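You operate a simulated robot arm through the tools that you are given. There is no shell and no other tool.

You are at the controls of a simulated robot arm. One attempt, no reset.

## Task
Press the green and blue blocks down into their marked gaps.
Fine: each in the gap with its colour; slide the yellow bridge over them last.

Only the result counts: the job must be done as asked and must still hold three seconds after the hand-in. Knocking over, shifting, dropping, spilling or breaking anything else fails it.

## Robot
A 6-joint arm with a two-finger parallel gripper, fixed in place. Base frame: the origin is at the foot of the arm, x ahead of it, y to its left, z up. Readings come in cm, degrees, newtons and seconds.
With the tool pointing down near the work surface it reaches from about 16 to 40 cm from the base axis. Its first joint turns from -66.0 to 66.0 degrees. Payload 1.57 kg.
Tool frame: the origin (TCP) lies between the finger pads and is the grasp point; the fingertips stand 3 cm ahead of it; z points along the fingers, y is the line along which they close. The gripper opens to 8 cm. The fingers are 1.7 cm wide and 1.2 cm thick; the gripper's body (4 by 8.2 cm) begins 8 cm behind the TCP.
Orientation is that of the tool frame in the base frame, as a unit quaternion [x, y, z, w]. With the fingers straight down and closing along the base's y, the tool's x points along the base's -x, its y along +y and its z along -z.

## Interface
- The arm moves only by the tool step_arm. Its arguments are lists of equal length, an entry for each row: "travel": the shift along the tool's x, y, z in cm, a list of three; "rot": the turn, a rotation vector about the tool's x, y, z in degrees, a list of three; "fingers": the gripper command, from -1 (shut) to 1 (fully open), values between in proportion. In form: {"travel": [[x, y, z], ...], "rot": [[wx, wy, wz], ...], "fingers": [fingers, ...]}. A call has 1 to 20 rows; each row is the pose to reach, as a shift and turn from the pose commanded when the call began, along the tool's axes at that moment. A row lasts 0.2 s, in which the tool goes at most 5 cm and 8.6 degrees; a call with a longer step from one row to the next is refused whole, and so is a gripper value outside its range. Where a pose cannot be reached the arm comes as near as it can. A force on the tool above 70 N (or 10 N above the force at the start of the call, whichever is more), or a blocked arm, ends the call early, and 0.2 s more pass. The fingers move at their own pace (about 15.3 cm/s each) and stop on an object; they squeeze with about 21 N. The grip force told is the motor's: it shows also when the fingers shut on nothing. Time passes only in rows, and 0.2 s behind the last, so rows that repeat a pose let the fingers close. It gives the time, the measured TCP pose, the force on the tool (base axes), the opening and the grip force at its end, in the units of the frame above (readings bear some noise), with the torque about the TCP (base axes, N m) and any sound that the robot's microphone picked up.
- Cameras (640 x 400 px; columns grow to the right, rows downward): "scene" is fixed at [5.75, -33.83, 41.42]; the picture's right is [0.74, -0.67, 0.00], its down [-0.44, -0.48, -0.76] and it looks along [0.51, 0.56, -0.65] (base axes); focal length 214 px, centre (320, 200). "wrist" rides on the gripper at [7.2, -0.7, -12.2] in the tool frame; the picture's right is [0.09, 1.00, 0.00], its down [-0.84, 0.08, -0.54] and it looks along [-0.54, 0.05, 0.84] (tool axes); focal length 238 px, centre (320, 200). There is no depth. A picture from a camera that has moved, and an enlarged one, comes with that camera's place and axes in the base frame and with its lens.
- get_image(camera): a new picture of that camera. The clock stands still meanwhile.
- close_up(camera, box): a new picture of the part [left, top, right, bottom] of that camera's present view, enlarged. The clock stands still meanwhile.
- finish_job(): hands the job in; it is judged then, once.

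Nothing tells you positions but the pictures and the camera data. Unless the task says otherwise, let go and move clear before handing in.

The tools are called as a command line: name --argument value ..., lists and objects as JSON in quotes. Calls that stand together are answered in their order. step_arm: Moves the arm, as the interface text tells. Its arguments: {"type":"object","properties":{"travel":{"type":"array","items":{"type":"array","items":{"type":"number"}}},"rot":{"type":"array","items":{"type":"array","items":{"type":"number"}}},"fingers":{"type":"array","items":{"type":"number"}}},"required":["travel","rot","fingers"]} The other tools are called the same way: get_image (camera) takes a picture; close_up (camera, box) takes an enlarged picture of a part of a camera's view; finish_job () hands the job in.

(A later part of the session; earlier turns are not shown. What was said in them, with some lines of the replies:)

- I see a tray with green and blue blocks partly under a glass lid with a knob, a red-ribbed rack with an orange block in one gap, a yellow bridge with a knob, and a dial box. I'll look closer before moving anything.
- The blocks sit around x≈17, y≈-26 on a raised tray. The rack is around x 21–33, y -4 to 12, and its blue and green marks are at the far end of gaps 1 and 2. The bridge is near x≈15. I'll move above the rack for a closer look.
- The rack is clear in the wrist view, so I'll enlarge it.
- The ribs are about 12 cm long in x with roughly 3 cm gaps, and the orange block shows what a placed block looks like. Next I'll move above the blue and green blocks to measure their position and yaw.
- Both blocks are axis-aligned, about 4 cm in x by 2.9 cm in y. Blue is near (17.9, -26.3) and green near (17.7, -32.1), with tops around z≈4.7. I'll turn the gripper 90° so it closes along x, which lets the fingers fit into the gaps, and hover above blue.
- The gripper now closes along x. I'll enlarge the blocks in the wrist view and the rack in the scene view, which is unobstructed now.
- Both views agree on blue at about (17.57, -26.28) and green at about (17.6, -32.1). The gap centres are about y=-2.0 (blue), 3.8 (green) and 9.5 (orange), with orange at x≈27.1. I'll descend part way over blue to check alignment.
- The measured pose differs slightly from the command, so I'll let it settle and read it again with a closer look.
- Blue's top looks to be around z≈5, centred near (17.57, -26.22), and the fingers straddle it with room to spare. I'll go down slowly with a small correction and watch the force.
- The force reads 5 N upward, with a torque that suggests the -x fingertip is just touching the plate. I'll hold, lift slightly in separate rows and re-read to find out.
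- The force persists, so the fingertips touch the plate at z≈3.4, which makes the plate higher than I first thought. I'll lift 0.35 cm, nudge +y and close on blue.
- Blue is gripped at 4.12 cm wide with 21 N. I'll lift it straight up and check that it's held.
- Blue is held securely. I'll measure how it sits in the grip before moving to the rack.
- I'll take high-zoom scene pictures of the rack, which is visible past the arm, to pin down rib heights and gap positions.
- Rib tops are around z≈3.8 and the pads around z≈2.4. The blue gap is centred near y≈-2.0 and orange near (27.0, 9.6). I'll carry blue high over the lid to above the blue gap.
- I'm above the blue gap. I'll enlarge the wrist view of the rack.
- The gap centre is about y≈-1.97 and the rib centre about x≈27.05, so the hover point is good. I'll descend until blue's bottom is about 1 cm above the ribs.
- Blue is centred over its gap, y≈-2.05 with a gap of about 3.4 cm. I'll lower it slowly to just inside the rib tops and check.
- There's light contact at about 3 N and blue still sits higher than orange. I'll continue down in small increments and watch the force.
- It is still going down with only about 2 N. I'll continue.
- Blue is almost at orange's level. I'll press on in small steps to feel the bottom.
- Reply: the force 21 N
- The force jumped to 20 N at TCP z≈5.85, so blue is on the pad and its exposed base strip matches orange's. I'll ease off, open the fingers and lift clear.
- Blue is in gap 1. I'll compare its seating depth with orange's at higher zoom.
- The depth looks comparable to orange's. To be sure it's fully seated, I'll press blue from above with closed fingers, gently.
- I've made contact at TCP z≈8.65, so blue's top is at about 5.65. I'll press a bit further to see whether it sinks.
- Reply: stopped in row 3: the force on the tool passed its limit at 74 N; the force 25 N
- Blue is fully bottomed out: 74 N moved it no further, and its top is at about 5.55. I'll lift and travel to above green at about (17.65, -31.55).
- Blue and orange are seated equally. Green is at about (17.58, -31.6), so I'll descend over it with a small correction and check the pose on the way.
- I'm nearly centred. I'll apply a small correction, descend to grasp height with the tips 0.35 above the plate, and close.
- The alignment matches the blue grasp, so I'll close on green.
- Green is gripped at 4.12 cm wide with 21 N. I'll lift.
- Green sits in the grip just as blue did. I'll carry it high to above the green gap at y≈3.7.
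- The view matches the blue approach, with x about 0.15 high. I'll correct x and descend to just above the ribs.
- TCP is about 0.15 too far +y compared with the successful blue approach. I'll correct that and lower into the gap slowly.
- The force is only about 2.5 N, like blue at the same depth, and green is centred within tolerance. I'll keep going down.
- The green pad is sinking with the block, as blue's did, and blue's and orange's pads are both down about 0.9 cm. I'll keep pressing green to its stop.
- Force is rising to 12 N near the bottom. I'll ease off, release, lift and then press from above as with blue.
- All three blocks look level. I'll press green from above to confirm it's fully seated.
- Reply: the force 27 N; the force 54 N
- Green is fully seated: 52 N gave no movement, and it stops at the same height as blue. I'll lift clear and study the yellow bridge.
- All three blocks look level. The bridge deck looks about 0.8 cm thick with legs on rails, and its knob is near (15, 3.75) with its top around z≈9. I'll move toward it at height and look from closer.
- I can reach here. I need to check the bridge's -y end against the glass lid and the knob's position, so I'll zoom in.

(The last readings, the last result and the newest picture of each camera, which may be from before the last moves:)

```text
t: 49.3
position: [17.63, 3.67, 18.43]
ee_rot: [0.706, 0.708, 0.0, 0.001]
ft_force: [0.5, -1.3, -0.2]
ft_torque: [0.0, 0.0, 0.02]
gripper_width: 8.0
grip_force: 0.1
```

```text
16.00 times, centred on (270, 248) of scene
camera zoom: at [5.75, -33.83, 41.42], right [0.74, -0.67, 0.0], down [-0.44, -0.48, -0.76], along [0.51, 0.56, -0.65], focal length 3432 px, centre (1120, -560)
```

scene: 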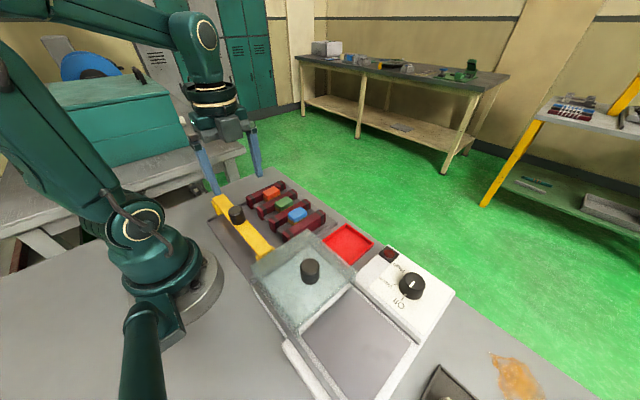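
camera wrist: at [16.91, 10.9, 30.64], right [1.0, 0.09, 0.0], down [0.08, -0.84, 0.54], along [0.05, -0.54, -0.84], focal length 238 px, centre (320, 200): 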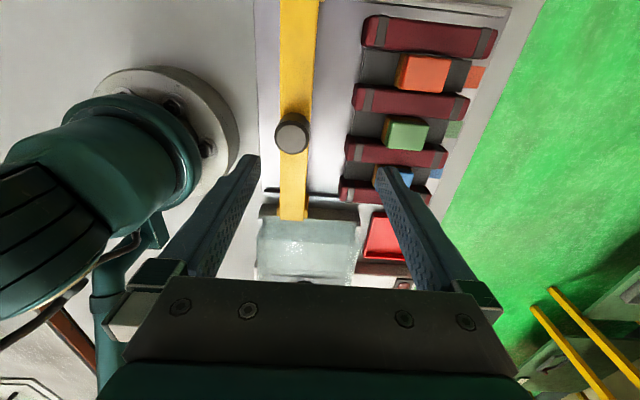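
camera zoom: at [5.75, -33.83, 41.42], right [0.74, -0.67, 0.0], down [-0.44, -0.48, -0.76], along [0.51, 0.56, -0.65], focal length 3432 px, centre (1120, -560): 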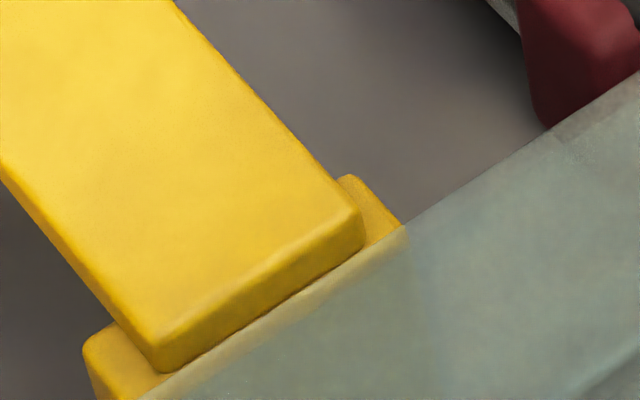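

The bridge end at y≈-8 clears the glass box wall at about y≈-10, so it can slide. The knob centre is about (14.94, 3.77), its top is about z≈9.6 and the deck top is about 6.35. I'll straddle the knob with the open fingers from (16.6, 3.77) and descend in stages.

step_arm --travel '[[0.07, -0.5, 0], [0.07, -1.0, 1], [0.07, -1.0, 3], [0.07, -1.0, 4.5], [0.07, -1.0, 5], [0.07, -1.0, 5]]' --rot '[[0, 0, 0], [0, 0, 0], [0, 0, 0], [0, 0, 0], [0, 0, 0], [0, 0, 0]]' --fingers '[1, 1, 1, 1, 1, 1]'

get_image --camera "wrist"

close_up --camera "scene" --box '[190, 150, 290, 250]'

```text
t: 50.7
position: [16.54, 3.7, 13.35]
ee_rot: [0.707, 0.708, -0.001, 0.001]
ft_force: [-0.1, 0.7, 0.0]
ft_torque: [0.02, -0.02, 0.04]
gripper_width: 8.0
grip_force: 0.0
```

```text
taken
camera wrist: at [15.89, 10.93, 25.66], right [1.0, 0.09, 0.0], down [0.08, -0.84, 0.54], along [0.05, -0.54, -0.84], focal length 238 px, centre (320, 200)
```

wrist: 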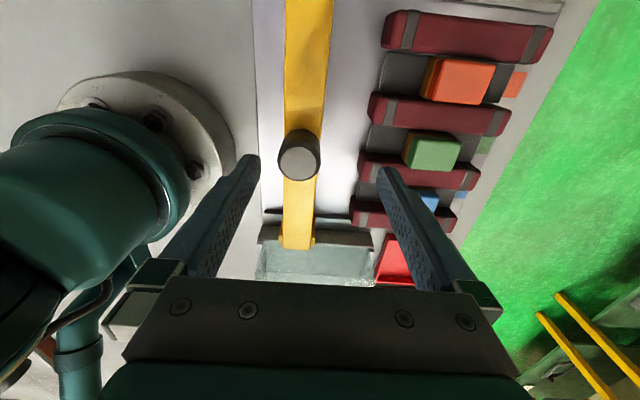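

```text
4.00 times, centred on (240, 200) of scene
camera zoom: at [5.75, -33.83, 41.42], right [0.74, -0.67, 0.0], down [-0.44, -0.48, -0.76], along [0.51, 0.56, -0.65], focal length 858 px, centre (640, 200)
```

zoom: 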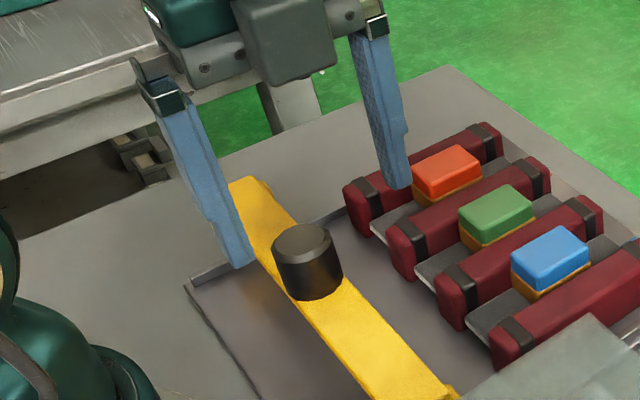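

The fingers straddle the knob, with clearance at both the rear and front. I'll descend to grip height, tips about 0.5 above the deck.

step_arm --travel '[[0.03, 0, 1], [0.03, 0, 2], [0.03, 0, 3], [0.03, 0, 3.4], [0.03, 0, 3.4]]' --rot '[[0, 0, 0], [0, 0, 0], [0, 0, 0], [0, 0, 0], [0, 0, 0]]' --fingers '[1, 1, 1, 1, 1]'

get_image --camera "wrist"

close_up --camera "scene" --box '[200, 170, 300, 260]'

```text
t: 51.9
position: [16.62, 3.64, 9.96]
ee_rot: [0.707, 0.708, -0.001, 0.001]
ft_force: [-0.9, -0.8, 0.0]
ft_torque: [0.01, -0.04, 0.04]
gripper_width: 7.99
grip_force: 0.0
```

```text
taken
camera wrist: at [15.97, 10.96, 22.23], right [1.0, 0.09, 0.0], down [0.08, -0.84, 0.54], along [0.05, -0.54, -0.84], focal length 238 px, centre (320, 200)
```

wrist: 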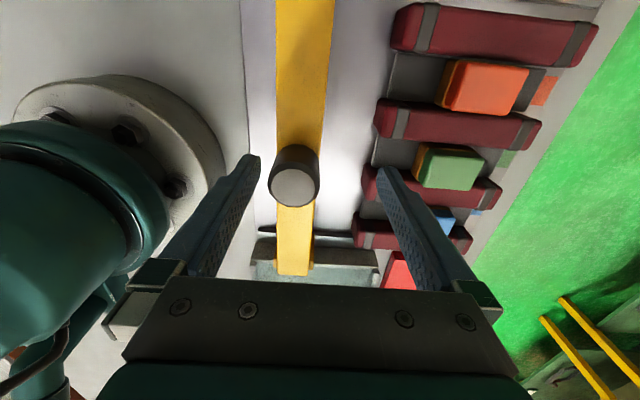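

```text
4.44 times, centred on (250, 215) of scene
camera zoom: at [5.75, -33.83, 41.42], right [0.74, -0.67, 0.0], down [-0.44, -0.48, -0.76], along [0.51, 0.56, -0.65], focal length 953 px, centre (631, 133)
```

zoom: 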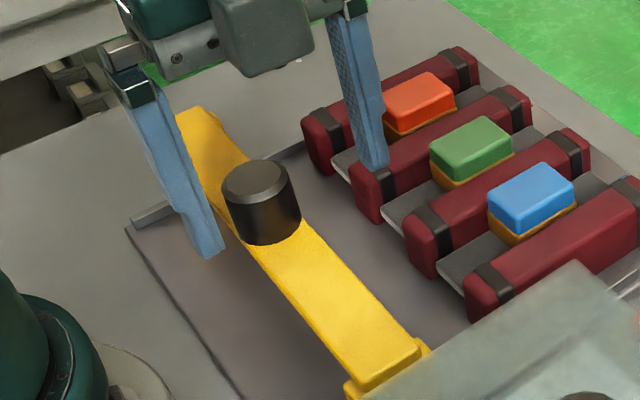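

The knob is at about (15.1, 3.75). Before closing I'll try to centre over it, so that closing doesn't shove the bridge abruptly.

step_arm --travel '[[0, -0.3, 0], [0, -0.6, 0], [0, -0.9, 0], [0, -1.2, 0], [0, -1.5, 0], [0, -1.5, 0]]' --rot '[[0, 0, 0], [0, 0, 0], [0, 0, 0], [0, 0, 0], [0, 0, 0], [0, 0, 0]]' --fingers '[1, 1, 1, 1, 1, 1]'

get_image --camera "wrist"

close_up --camera "scene" --box '[200, 170, 300, 260]'

```text
t: 53.3
position: [15.02, 3.86, 10.11]
ee_rot: [0.707, 0.707, -0.001, 0.001]
ft_force: [0.2, 0.5, -0.8]
ft_torque: [-0.01, 0.02, -0.02]
gripper_width: 8.01
grip_force: 0.1
```

```text
taken
camera wrist: at [14.46, 10.99, 22.24], right [1.0, 0.09, 0.0], down [0.08, -0.84, 0.54], along [0.05, -0.54, -0.84], focal length 238 px, centre (320, 200)
```

wrist: 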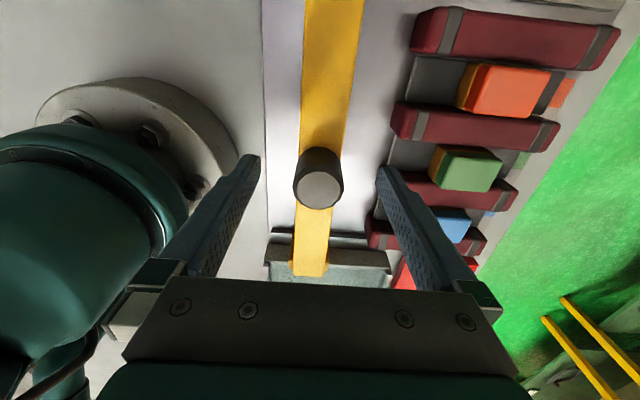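

```text
4.44 times, centred on (250, 215) of scene
camera zoom: at [5.75, -33.83, 41.42], right [0.74, -0.67, 0.0], down [-0.44, -0.48, -0.76], along [0.51, 0.56, -0.65], focal length 953 px, centre (631, 133)
```

zoom: 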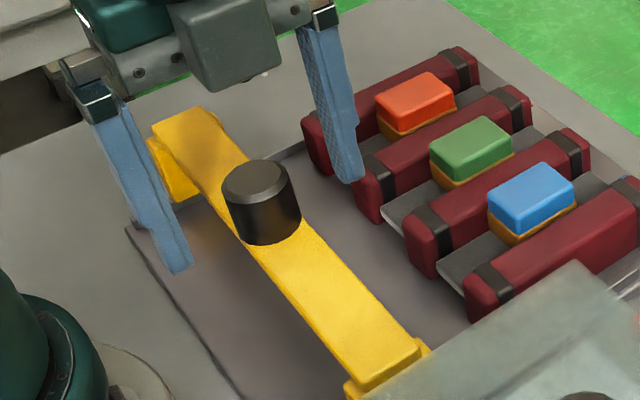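

I'm centred on the knob. I'll close gradually and check the forces.

step_arm --travel '[[0, 0, 0], [0, 0, 0], [0, 0, 0], [0, 0, 0], [0, 0, 0]]' --rot '[[0, 0, 0], [0, 0, 0], [0, 0, 0], [0, 0, 0], [0, 0, 0]]' --fingers '[0.3, 0, -0.1, -0.1, -0.1]'

close_up --camera "wrist" --box '[230, 100, 410, 290]'

close_up --camera "scene" --box '[200, 170, 300, 260]'

```text
t: 54.5
position: [15.06, 3.76, 9.99]
ee_rot: [0.706, 0.708, 0.0, 0.001]
ft_force: [-0.4, -0.3, -0.6]
ft_torque: [0.01, 0.0, -0.01]
gripper_width: 3.6
grip_force: 0.0
```

```text
2.11 times, centred on (320, 195) of wrist
camera zoom: at [14.48, 10.99, 22.25], right [1.0, 0.09, 0.0], down [0.08, -0.84, 0.54], along [0.05, -0.54, -0.84], focal length 502 px, centre (320, 210)
```

zoom: 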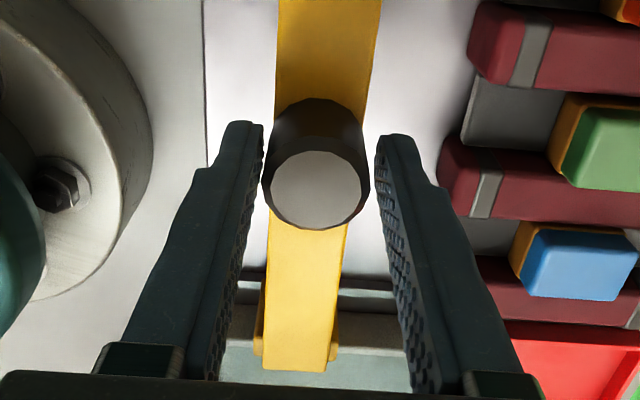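

```text
4.44 times, centred on (250, 215) of scene
camera zoom: at [5.75, -33.83, 41.42], right [0.74, -0.67, 0.0], down [-0.44, -0.48, -0.76], along [0.51, 0.56, -0.65], focal length 953 px, centre (631, 133)
```

zoom: 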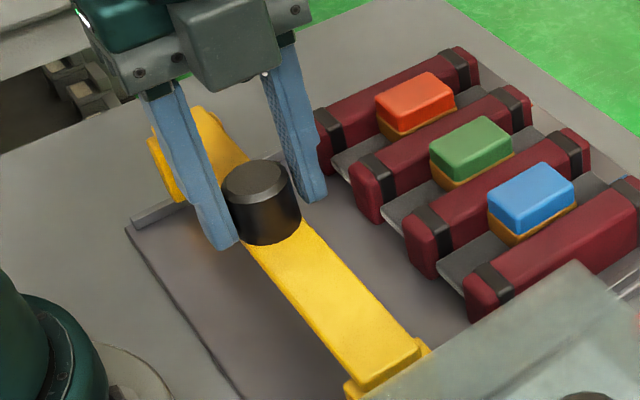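

step_arm --travel '[[0, 0, 0], [0, 0, 0], [0, 0, 0]]' --rot '[[0, 0, 0], [0, 0, 0], [0, 0, 0]]' --fingers '[-0.25, -1, -1]'

close_up --camera "scene" --box '[200, 170, 300, 260]'

```text
t: 55.3
position: [15.14, 3.75, 10.1]
ee_rot: [0.706, 0.708, 0.0, 0.001]
ft_force: [-1.1, 1.2, 0.4]
ft_torque: [0.0, 0.2, -0.08]
gripper_width: 3.12
grip_force: 40.2
```

```text
4.44 times, centred on (250, 215) of scene
camera zoom: at [5.75, -33.83, 41.42], right [0.74, -0.67, 0.0], down [-0.44, -0.48, -0.76], along [0.51, 0.56, -0.65], focal length 953 px, centre (631, 133)
```

zoom: 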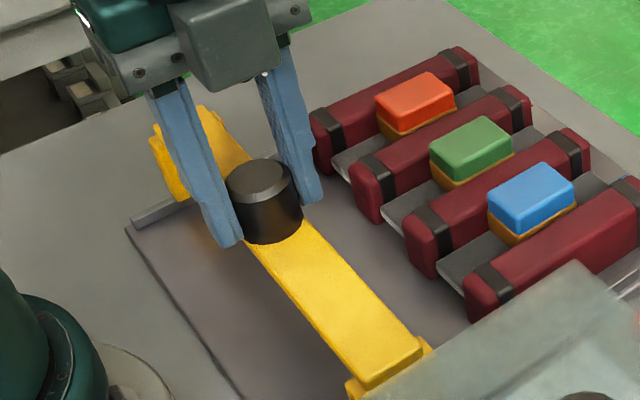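

The knob is gripped at 3.12 cm wide. I'll slide a short distance in +x first and look at the forces.

step_arm --travel '[[0, 0.2, 0], [0, 0.5, 0], [0, 0.8, 0], [0, 1.0, 0]]' --rot '[[0, 0, 0], [0, 0, 0], [0, 0, 0], [0, 0, 0]]' --fingers '[-1, -1, -1, -1]'

close_up --camera "scene" --box '[200, 170, 300, 260]'

```text
t: 56.3
position: [16.02, 3.72, 10.03]
ee_rot: [0.706, 0.709, -0.001, 0.001]
ft_force: [-0.2, 2.5, -6.6]
ft_torque: [-0.75, -0.34, 0.29]
gripper_width: 3.09
grip_force: 39.9
```

```text
4.44 times, centred on (250, 215) of scene
camera zoom: at [5.76, -33.83, 41.42], right [0.74, -0.67, 0.0], down [-0.44, -0.48, -0.76], along [0.51, 0.56, -0.65], focal length 953 px, centre (631, 133)
```

zoom: 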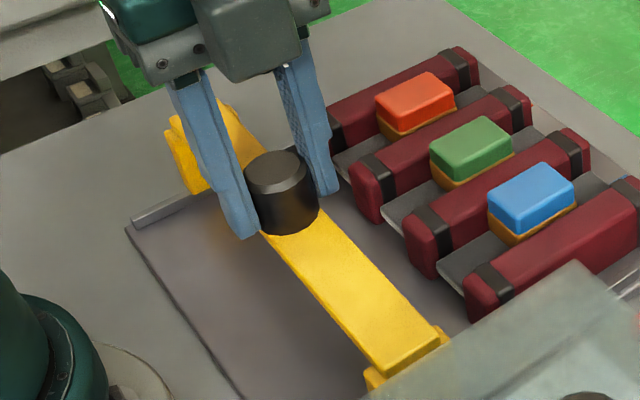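

The bridge slides, but the tool torque suggests the firm grip is lifting its +y leg slightly. I'll relax the grip to a loose cage around the knob, let the bridge settle on its rails, then push without squeezing.

step_arm --travel '[[0, 0, 0], [0, 0, 0], [0, 0, 0], [0, 0, 0]]' --rot '[[0, 0, 0], [0, 0, 0], [0, 0, 0], [0, 0, 0]]' --fingers '[-0.15, -0.15, -0.18, -0.18]'

close_up --camera "scene" --box '[200, 170, 300, 260]'

close_up --camera "wrist" --box '[230, 100, 410, 290]'

```text
t: 57.3
position: [15.96, 3.75, 10.04]
ee_rot: [0.707, 0.707, -0.001, 0.0]
ft_force: [0.0, 0.1, -0.3]
ft_torque: [0.03, 0.03, -0.03]
gripper_width: 3.27
grip_force: 0.0
```

```text
4.44 times, centred on (250, 215) of scene
camera zoom: at [5.75, -33.83, 41.42], right [0.74, -0.67, 0.0], down [-0.44, -0.48, -0.76], along [0.51, 0.56, -0.65], focal length 953 px, centre (631, 133)
```

zoom: 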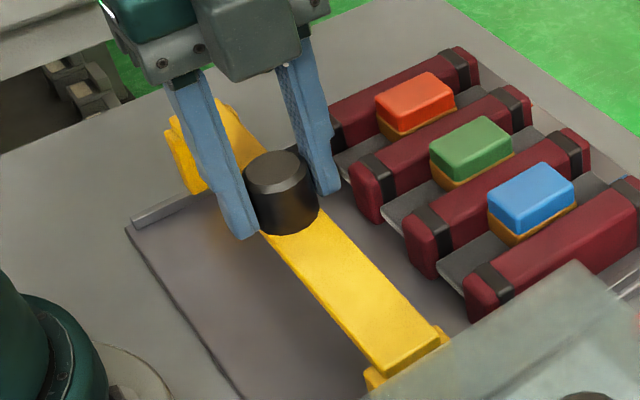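

```text
2.11 times, centred on (320, 195) of wrist
camera zoom: at [15.4, 10.98, 22.27], right [1.0, 0.09, 0.0], down [0.08, -0.84, 0.54], along [0.05, -0.54, -0.84], focal length 502 px, centre (320, 210)
```

zoom: 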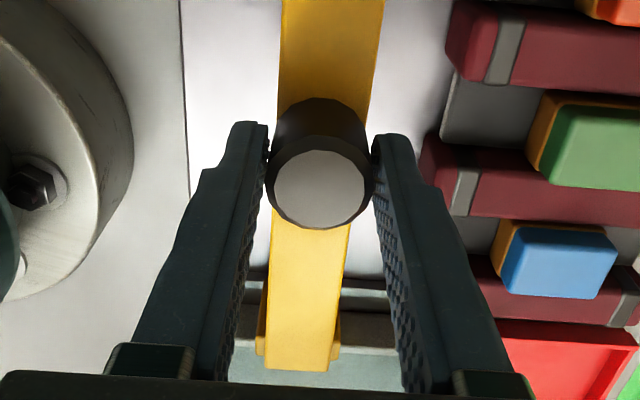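

The forces are zero now and the knob is loosely caged. I'll push 1.5 cm in +x.

step_arm --travel '[[0, 0.3, 0], [0, 0.6, 0], [0, 0.9, 0], [0, 1.2, 0], [0, 1.5, 0]]' --rot '[[0, 0, 0], [0, 0, 0], [0, 0, 0], [0, 0, 0], [0, 0, 0]]' --fingers '[-0.18, -0.18, -0.18, -0.18, -0.18]'

close_up --camera "scene" --box '[200, 170, 300, 260]'

close_up --camera "wrist" --box '[230, 100, 410, 290]'

```text
t: 58.5
position: [17.56, 3.84, 10.04]
ee_rot: [0.706, 0.708, -0.001, 0.0]
ft_force: [-1.1, 0.6, -0.4]
ft_torque: [0.03, 0.0, 0.01]
gripper_width: 3.39
grip_force: 0.5
```

```text
4.44 times, centred on (250, 215) of scene
camera zoom: at [5.75, -33.83, 41.42], right [0.74, -0.67, 0.0], down [-0.44, -0.48, -0.76], along [0.51, 0.56, -0.65], focal length 953 px, centre (631, 133)
```

zoom: 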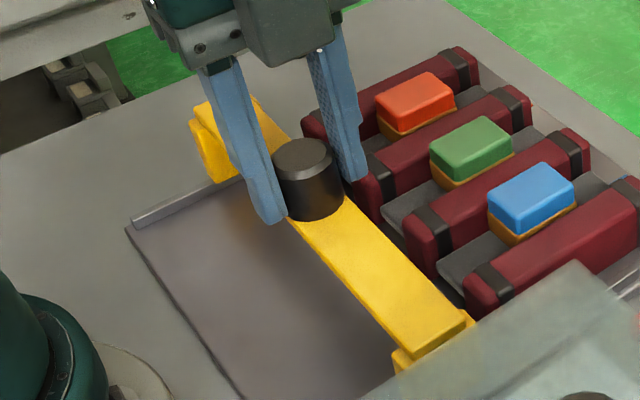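

```text
2.11 times, centred on (320, 195) of wrist
camera zoom: at [16.94, 10.96, 22.27], right [1.0, 0.09, 0.0], down [0.08, -0.84, 0.54], along [0.05, -0.54, -0.84], focal length 502 px, centre (320, 210)
```

zoom: 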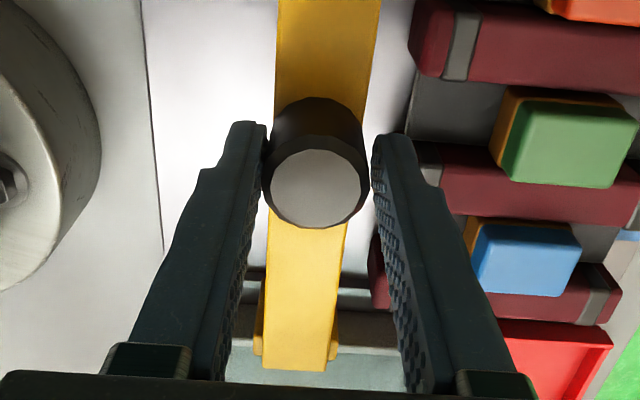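

It slides smoothly and stays level. I'll keep pushing to just before the blocks, with the knob at about x≈22.

step_arm --travel '[[0, 0.4, 0], [0, 0.8, 0], [0, 1.2, 0], [0, 1.6, 0], [0, 2.0, 0], [0, 2.4, 0], [0, 2.8, 0], [0, 3.2, 0], [0, 3.6, 0], [0, 4.0, 0], [0, 4.4, 0]]' --rot '[[0, 0, 0], [0, 0, 0], [0, 0, 0], [0, 0, 0], [0, 0, 0], [0, 0, 0], [0, 0, 0], [0, 0, 0], [0, 0, 0], [0, 0, 0], [0, 0, 0]]' --fingers '[-0.18, -0.18, -0.18, -0.18, -0.18, -0.18, -0.18, -0.18, -0.18, -0.18, -0.18]'

close_up --camera "scene" --box '[220, 165, 330, 255]'

get_image --camera "wrist"

```text
t: 60.9
position: [21.85, 3.73, 9.96]
ee_rot: [0.706, 0.708, 0.0, 0.001]
ft_force: [-1.3, 0.4, 0.0]
ft_torque: [0.01, 0.01, 0.01]
gripper_width: 3.37
grip_force: 0.0
```

```text
4.44 times, centred on (275, 210) of scene
camera zoom: at [5.75, -33.83, 41.42], right [0.74, -0.67, 0.0], down [-0.44, -0.48, -0.76], along [0.51, 0.56, -0.65], focal length 953 px, centre (520, 156)
```

zoom: 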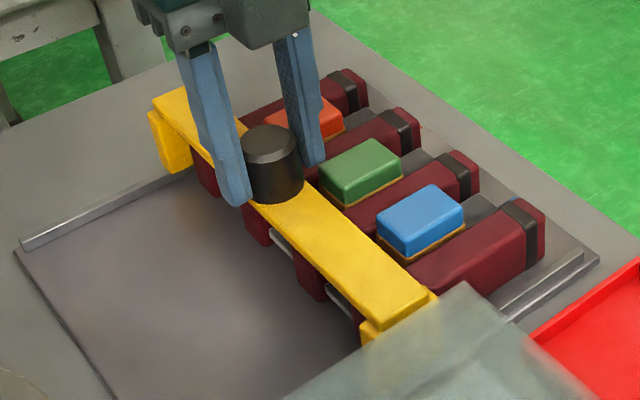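

```text
taken
camera wrist: at [21.28, 11.03, 22.25], right [1.0, 0.09, 0.0], down [0.08, -0.84, 0.54], along [0.05, -0.54, -0.84], focal length 238 px, centre (320, 200)
```

wrist: 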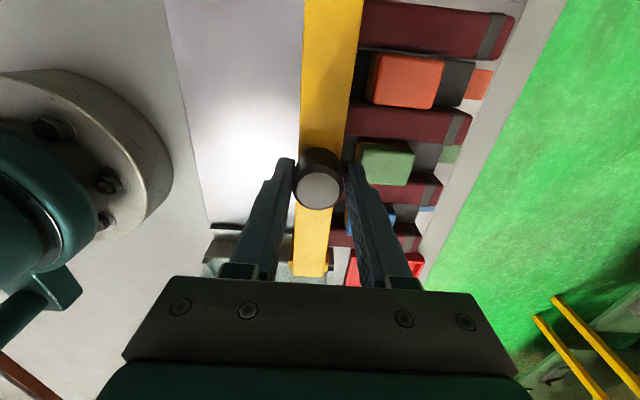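

The bridge front is close to the blocks. I'll zoom in to check the clearance between the deck underside and the block tops.

close_up --camera "scene" --box '[270, 190, 320, 235]'

close_up --camera "wrist" --box '[330, 40, 450, 240]'

close_up --camera "scene" --box '[240, 180, 290, 215]'

```text
8.89 times, centred on (295, 212) of scene
camera zoom: at [5.75, -33.83, 41.42], right [0.74, -0.67, 0.0], down [-0.44, -0.48, -0.76], along [0.51, 0.56, -0.65], focal length 1906 px, centre (542, 89)
```

zoom: 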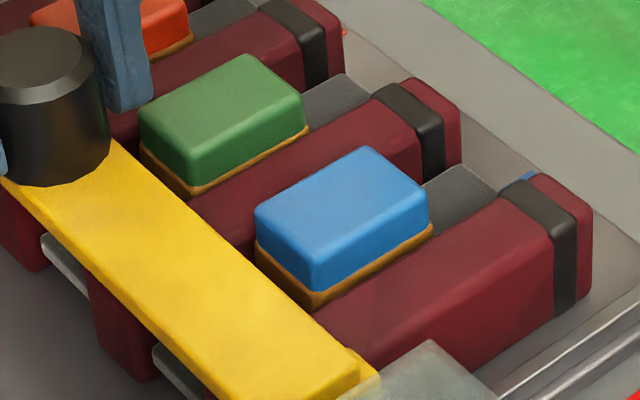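

```text
2.00 times, centred on (390, 140) of wrist
camera zoom: at [21.28, 11.03, 22.25], right [1.0, 0.09, 0.0], down [0.08, -0.84, 0.54], along [0.05, -0.54, -0.84], focal length 477 px, centre (180, 320)
```

zoom: 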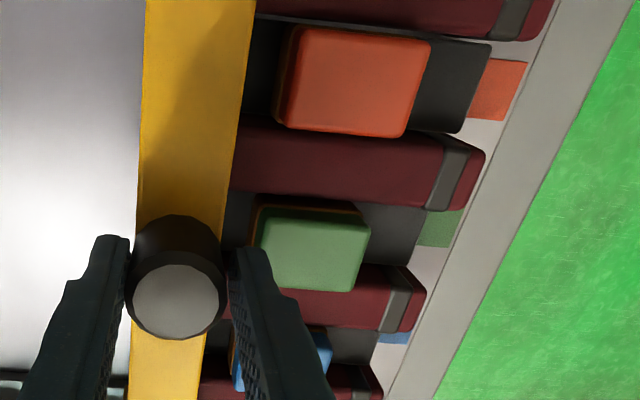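

```text
11.43 times, centred on (265, 198) of scene
camera zoom: at [5.75, -33.83, 41.42], right [0.74, -0.67, 0.0], down [-0.44, -0.48, -0.76], along [0.51, 0.56, -0.65], focal length 2451 px, centre (949, 229)
```

zoom: 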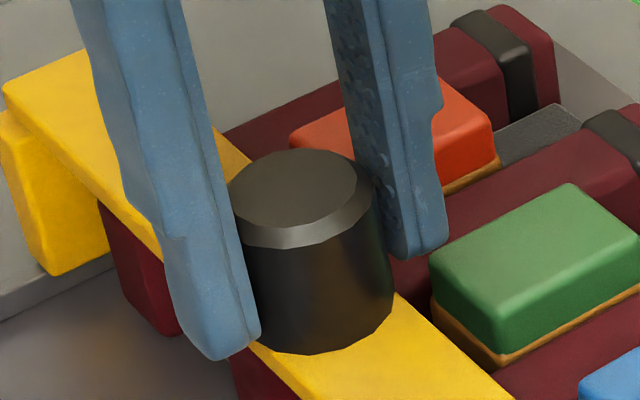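

I estimate deck top ≈6.40 and underside ≈5.65, against block tops of ≈5.45, so clearance is small but positive. I'll advance to just before the blocks.

step_arm --travel '[[0, 0.3, 0], [0, 0.6, 0], [0, 0.9, 0], [0, 1.2, 0], [0, 1.4, 0]]' --rot '[[0, 0, 0], [0, 0, 0], [0, 0, 0], [0, 0, 0], [0, 0, 0]]' --fingers '[-0.18, -0.18, -0.18, -0.18, -0.18]'

close_up --camera "scene" --box '[255, 180, 325, 240]'

close_up --camera "wrist" --box '[290, 20, 430, 240]'

```text
t: 62.1
position: [23.33, 3.66, 9.98]
ee_rot: [0.707, 0.708, -0.001, 0.0]
ft_force: [-0.8, -0.4, 0.1]
ft_torque: [-0.02, 0.04, 0.01]
gripper_width: 3.38
grip_force: 0.3
```

```text
6.67 times, centred on (290, 210) of scene
camera zoom: at [5.75, -33.83, 41.42], right [0.74, -0.67, 0.0], down [-0.44, -0.48, -0.76], along [0.51, 0.56, -0.65], focal length 1430 px, centre (520, 133)
```

zoom: 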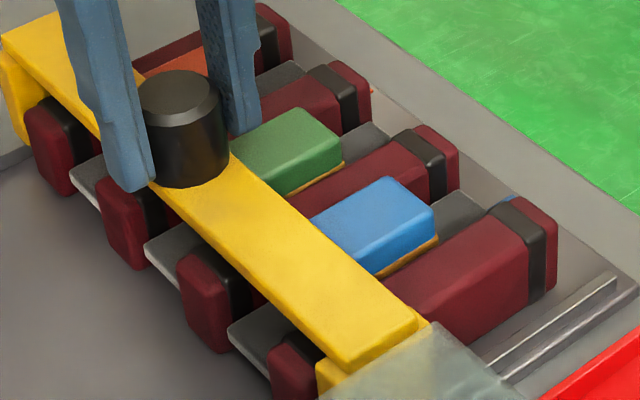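

```text
1.82 times, centred on (360, 130) of wrist
camera zoom: at [22.73, 10.99, 22.22], right [1.0, 0.09, 0.0], down [0.08, -0.84, 0.54], along [0.05, -0.54, -0.84], focal length 433 px, centre (247, 327)
```

zoom: 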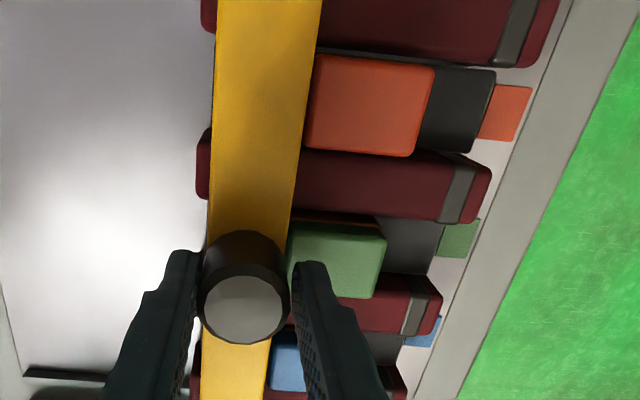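

The deck front is now right at the block edges. I'll advance in small increments and check the force each time.

step_arm --travel '[[0, 0.1, 0], [0, 0.2, 0], [0, 0.3, 0]]' --rot '[[0, 0, 0], [0, 0, 0], [0, 0, 0]]' --fingers '[-0.18, -0.18, -0.18]'

close_up --camera "wrist" --box '[290, 20, 430, 240]'

```text
t: 62.9
position: [23.79, 3.78, 10.04]
ee_rot: [0.707, 0.708, 0.0, 0.001]
ft_force: [-1.8, 0.9, 0.4]
ft_torque: [0.04, 0.04, 0.01]
gripper_width: 3.39
grip_force: 0.8
```

```text
1.82 times, centred on (360, 130) of wrist
camera zoom: at [23.06, 10.99, 22.28], right [1.0, 0.09, 0.0], down [0.08, -0.84, 0.54], along [0.05, -0.54, -0.84], focal length 433 px, centre (247, 327)
```

zoom: 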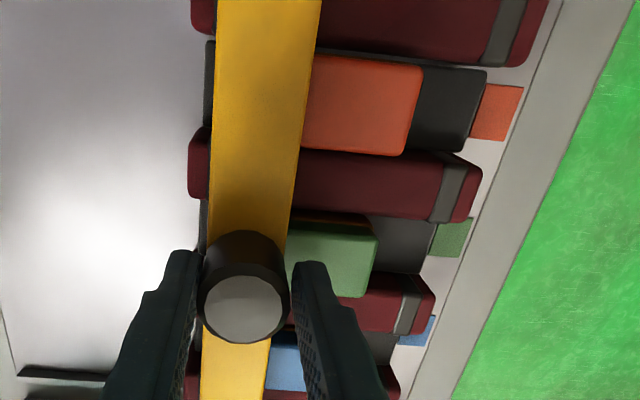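

step_arm --travel '[[0, 0.1, 0], [0, 0.2, 0], [0, 0.3, 0], [0, 0.4, 0], [0, 0.5, 0]]' --rot '[[0, 0, 0], [0, 0, 0], [0, 0, 0], [0, 0, 0], [0, 0, 0]]' --fingers '[-0.18, -0.18, -0.18, -0.18, -0.18]'

close_up --camera "wrist" --box '[290, 20, 430, 240]'

close_up --camera "scene" --box '[255, 180, 325, 240]'

```text
t: 64.1
position: [24.32, 3.82, 9.9]
ee_rot: [0.707, 0.708, -0.001, 0.001]
ft_force: [-1.8, 0.6, 0.4]
ft_torque: [0.01, 0.04, -0.02]
gripper_width: 3.39
grip_force: 1.0
```

```text
1.82 times, centred on (360, 130) of wrist
camera zoom: at [23.54, 11.01, 22.2], right [1.0, 0.09, 0.0], down [0.08, -0.84, 0.54], along [0.05, -0.54, -0.84], focal length 433 px, centre (247, 327)
```

zoom: 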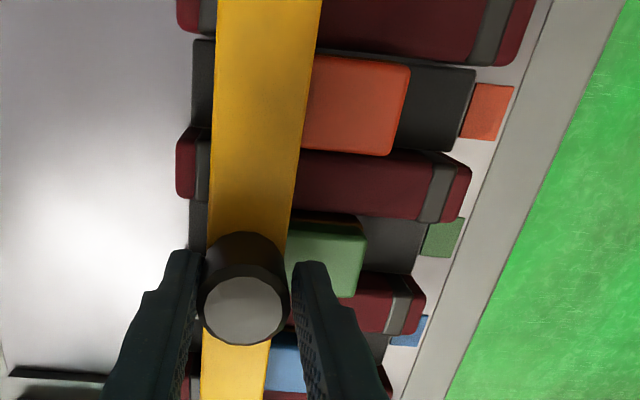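

```text
6.67 times, centred on (290, 210) of scene
camera zoom: at [5.75, -33.83, 41.42], right [0.74, -0.67, 0.0], down [-0.44, -0.48, -0.76], along [0.51, 0.56, -0.65], focal length 1430 px, centre (520, 133)
```

zoom: 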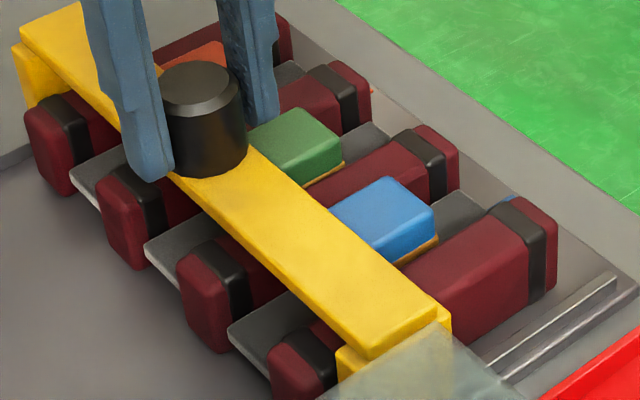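

The blocks haven't moved and the deck is passing over them. I'll continue.

step_arm --travel '[[0, 0.2, 0], [0, 0.4, 0], [0, 0.6, 0], [0, 0.8, 0], [0, 1.0, 0], [0, 1.2, 0], [0, 1.4, 0]]' --rot '[[0, 0, 0], [0, 0, 0], [0, 0, 0], [0, 0, 0], [0, 0, 0], [0, 0, 0], [0, 0, 0]]' --fingers '[-0.18, -0.18, -0.18, -0.18, -0.18, -0.18, -0.18]'

close_up --camera "wrist" --box '[290, 20, 430, 240]'

close_up --camera "scene" --box '[255, 180, 325, 240]'

```text
t: 65.7
position: [25.54, 3.67, 10.02]
ee_rot: [0.706, 0.708, 0.0, 0.001]
ft_force: [-0.8, -0.1, 0.5]
ft_torque: [0.04, 0.06, -0.01]
gripper_width: 3.36
grip_force: 0.7
```

```text
1.82 times, centred on (360, 130) of wrist
camera zoom: at [24.9, 10.9, 22.2], right [1.0, 0.09, 0.0], down [0.08, -0.84, 0.54], along [0.05, -0.54, -0.84], focal length 433 px, centre (247, 327)
```

zoom: 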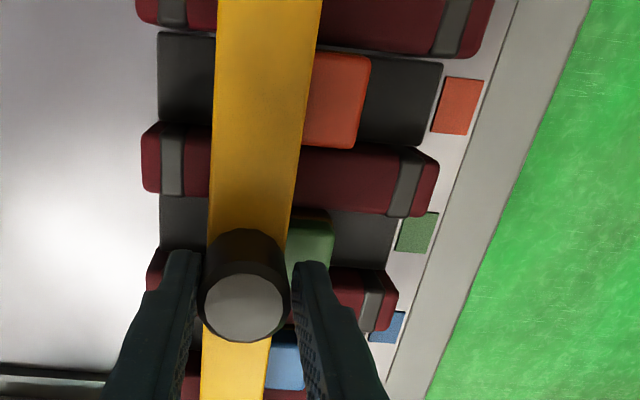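

```text
6.67 times, centred on (290, 210) of scene
camera zoom: at [5.75, -33.83, 41.42], right [0.74, -0.67, 0.0], down [-0.44, -0.48, -0.76], along [0.51, 0.56, -0.65], focal length 1430 px, centre (520, 133)
```

zoom: 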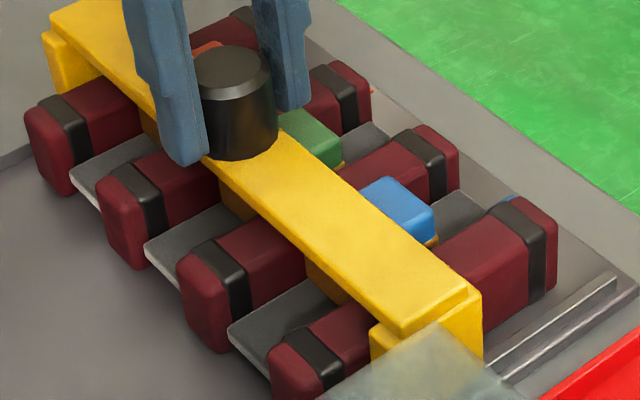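

It is passing cleanly over the blocks. I'll do the last 1.55 cm to centre the bridge over them at x≈27.05.

step_arm --travel '[[0, 0.2, 0], [0, 0.4, 0], [0, 0.6, 0], [0, 0.8, 0], [0, 1.0, 0], [0, 1.2, 0], [0, 1.4, 0], [0, 1.5, 0], [0, 1.5, 0]]' --rot '[[0, 0, 0], [0, 0, 0], [0, 0, 0], [0, 0, 0], [0, 0, 0], [0, 0, 0], [0, 0, 0], [0, 0, 0], [0, 0, 0]]' --fingers '[-0.18, -0.18, -0.18, -0.18, -0.18, -0.18, -0.18, -0.18, -0.18]'

close_up --camera "wrist" --box '[270, 20, 430, 240]'

close_up --camera "scene" --box '[255, 180, 325, 240]'

```text
t: 67.7
position: [27.21, 3.78, 10.06]
ee_rot: [0.706, 0.708, -0.001, 0.001]
ft_force: [-1.9, -0.7, 0.4]
ft_torque: [-0.03, 0.03, 0.02]
gripper_width: 3.35
grip_force: 0.4
```

```text
1.82 times, centred on (350, 130) of wrist
camera zoom: at [26.5, 11.0, 22.24], right [1.0, 0.09, 0.0], down [0.08, -0.84, 0.54], along [0.05, -0.54, -0.84], focal length 433 px, centre (266, 327)
```

zoom: 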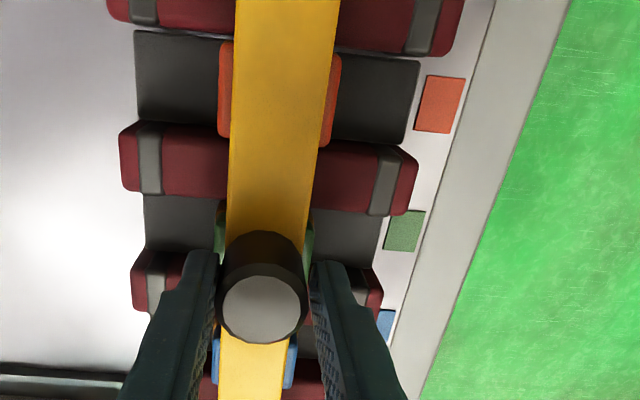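

```text
6.67 times, centred on (290, 210) of scene
camera zoom: at [5.75, -33.83, 41.42], right [0.74, -0.67, 0.0], down [-0.44, -0.48, -0.76], along [0.51, 0.56, -0.65], focal length 1430 px, centre (520, 133)
```

zoom: 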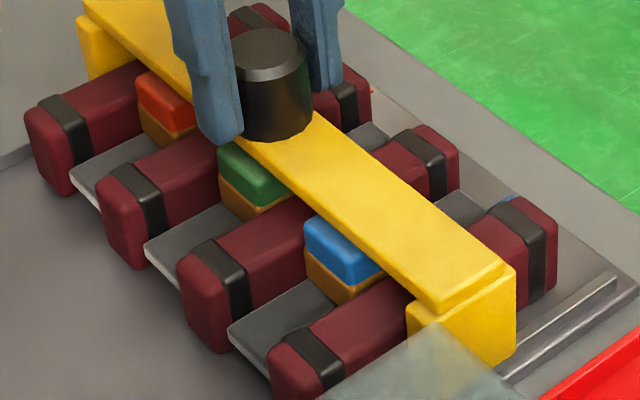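

The bridge is centred over all three blocks. I'll open the fingers, retreat upward and inspect.

step_arm --travel '[[0, -0.1, 0], [0, -0.1, 0], [0, -0.1, 0], [0, -0.1, -1], [0, -0.1, -3], [0, -0.1, -6], [0, -0.1, -9], [0, -0.1, -12]]' --rot '[[0, 0, 0], [0, 0, 0], [0, 0, 0], [0, 0, 0], [0, 0, 0], [0, 0, 0], [0, 0, 0], [0, 0, 0]]' --fingers '[0, 0.4, 0.4, 0.4, 0.4, 0.4, 0.4, 0.4]'

get_image --camera "scene"

get_image --camera "wrist"

close_up --camera "scene" --box '[245, 170, 335, 245]'

```text
t: 69.5
position: [27.0, 3.59, 22.06]
ee_rot: [0.706, 0.708, -0.001, 0.0]
ft_force: [0.8, 0.3, -0.8]
ft_torque: [-0.01, 0.02, 0.0]
gripper_width: 5.57
grip_force: 0.1
```

```text
taken
```

scene: 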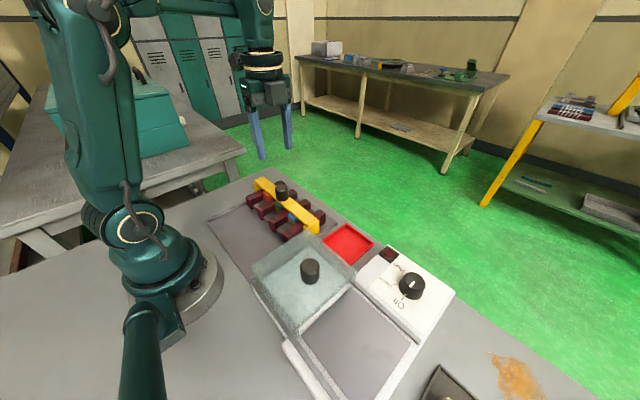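

```text
taken
camera wrist: at [26.31, 10.94, 34.24], right [1.0, 0.09, 0.0], down [0.08, -0.84, 0.54], along [0.05, -0.54, -0.84], focal length 238 px, centre (320, 200)
```

wrist: 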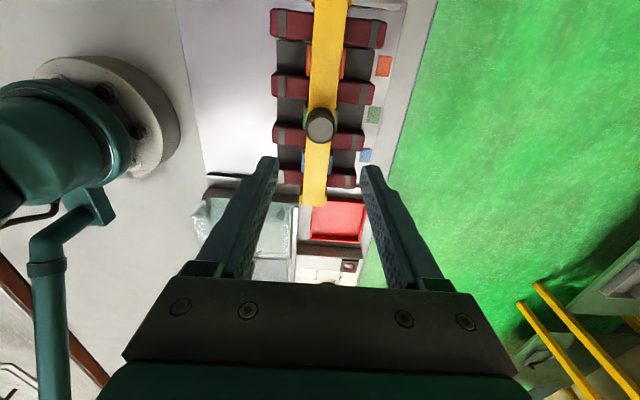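

```text
5.33 times, centred on (290, 208) of scene
camera zoom: at [5.75, -33.83, 41.42], right [0.74, -0.67, 0.0], down [-0.44, -0.48, -0.76], along [0.51, 0.56, -0.65], focal length 1144 px, centre (480, 160)
```

zoom: 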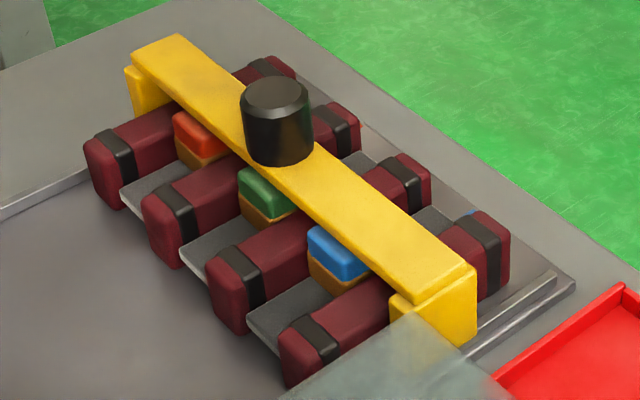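

The bridge stands level over the three blocks. I'll let time pass and do a last zoomed check of the legs and blocks.

step_arm --travel '[[0, 0, 0], [0, 0, 0], [0, 0, 0], [0, 0, 0], [0, 0, 0]]' --rot '[[0, 0, 0], [0, 0, 0], [0, 0, 0], [0, 0, 0], [0, 0, 0]]' --fingers '[0.4, 0.4, 0.4, 0.4, 0.4]'

close_up --camera "scene" --box '[252, 175, 302, 215]'

close_up --camera "scene" --box '[275, 195, 330, 240]'

close_up --camera "wrist" --box '[250, 0, 420, 220]'

```text
t: 70.7
position: [26.95, 3.73, 22.0]
ee_rot: [0.707, 0.707, 0.0, 0.002]
ft_force: [-0.9, 0.1, -0.1]
ft_torque: [-0.01, 0.0, 0.02]
gripper_width: 5.62
grip_force: 0.2
```

```text
10.00 times, centred on (277, 195) of scene
camera zoom: at [5.75, -33.83, 41.42], right [0.74, -0.67, 0.0], down [-0.44, -0.48, -0.76], along [0.51, 0.56, -0.65], focal length 2145 px, centre (750, 250)
```

zoom: 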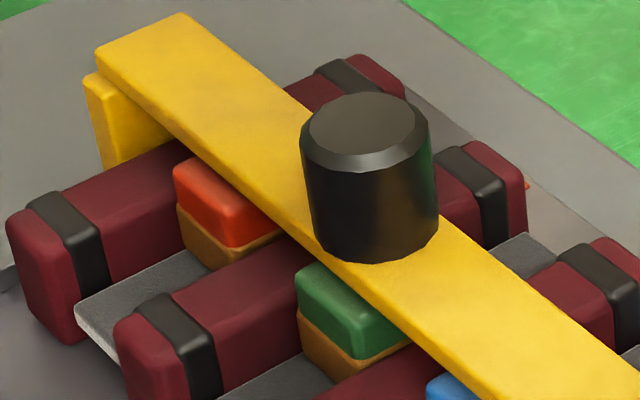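

```text
8.89 times, centred on (302, 218) of scene
camera zoom: at [5.75, -33.83, 41.42], right [0.74, -0.67, 0.0], down [-0.44, -0.48, -0.76], along [0.51, 0.56, -0.65], focal length 1906 px, centre (476, 44)
```

zoom: 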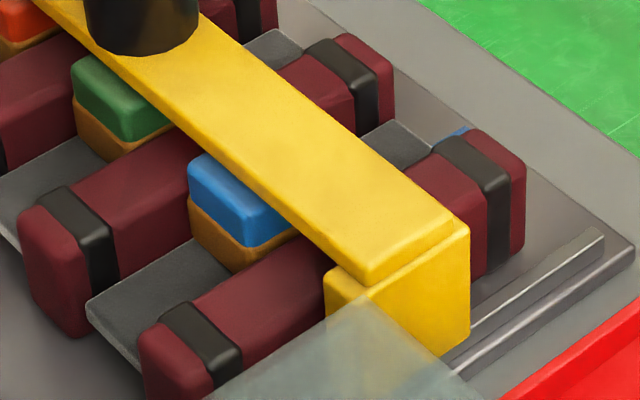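

```text
1.82 times, centred on (335, 110) of wrist
camera zoom: at [26.33, 10.95, 34.18], right [1.0, 0.09, 0.0], down [0.08, -0.84, 0.54], along [0.05, -0.54, -0.84], focal length 433 px, centre (293, 364)
```

zoom: 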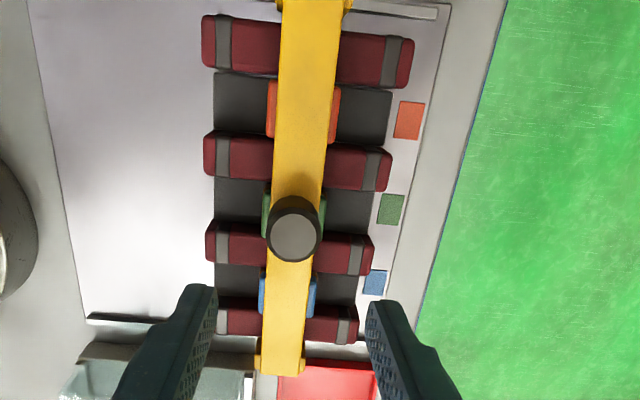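

Green and blue are seated in their own gaps, level with orange, and the bridge rests level on its rails over them. Nothing else has moved and the arm is clear, so I'm handing in.

finish_job

```text
The job is handed in.
```

The job is handed in. The green and blue blocks are pressed into their marked gaps, and the yellow bridge is over them.

- **Blocks:** Both are pressed down to their stops. I pushed each from above with more than 50 N and it went no further. They sit level with the orange block.
- **Bridge:** I slid it last, about 12 cm along its rails. It passed over all three blocks without shifting them, and it sits level over them.
- **Everything else:** In the final pictures nothing else appeared to have moved. I let go of the bridge and lifted the arm clear before handing in, and the last check about a second later showed no change.
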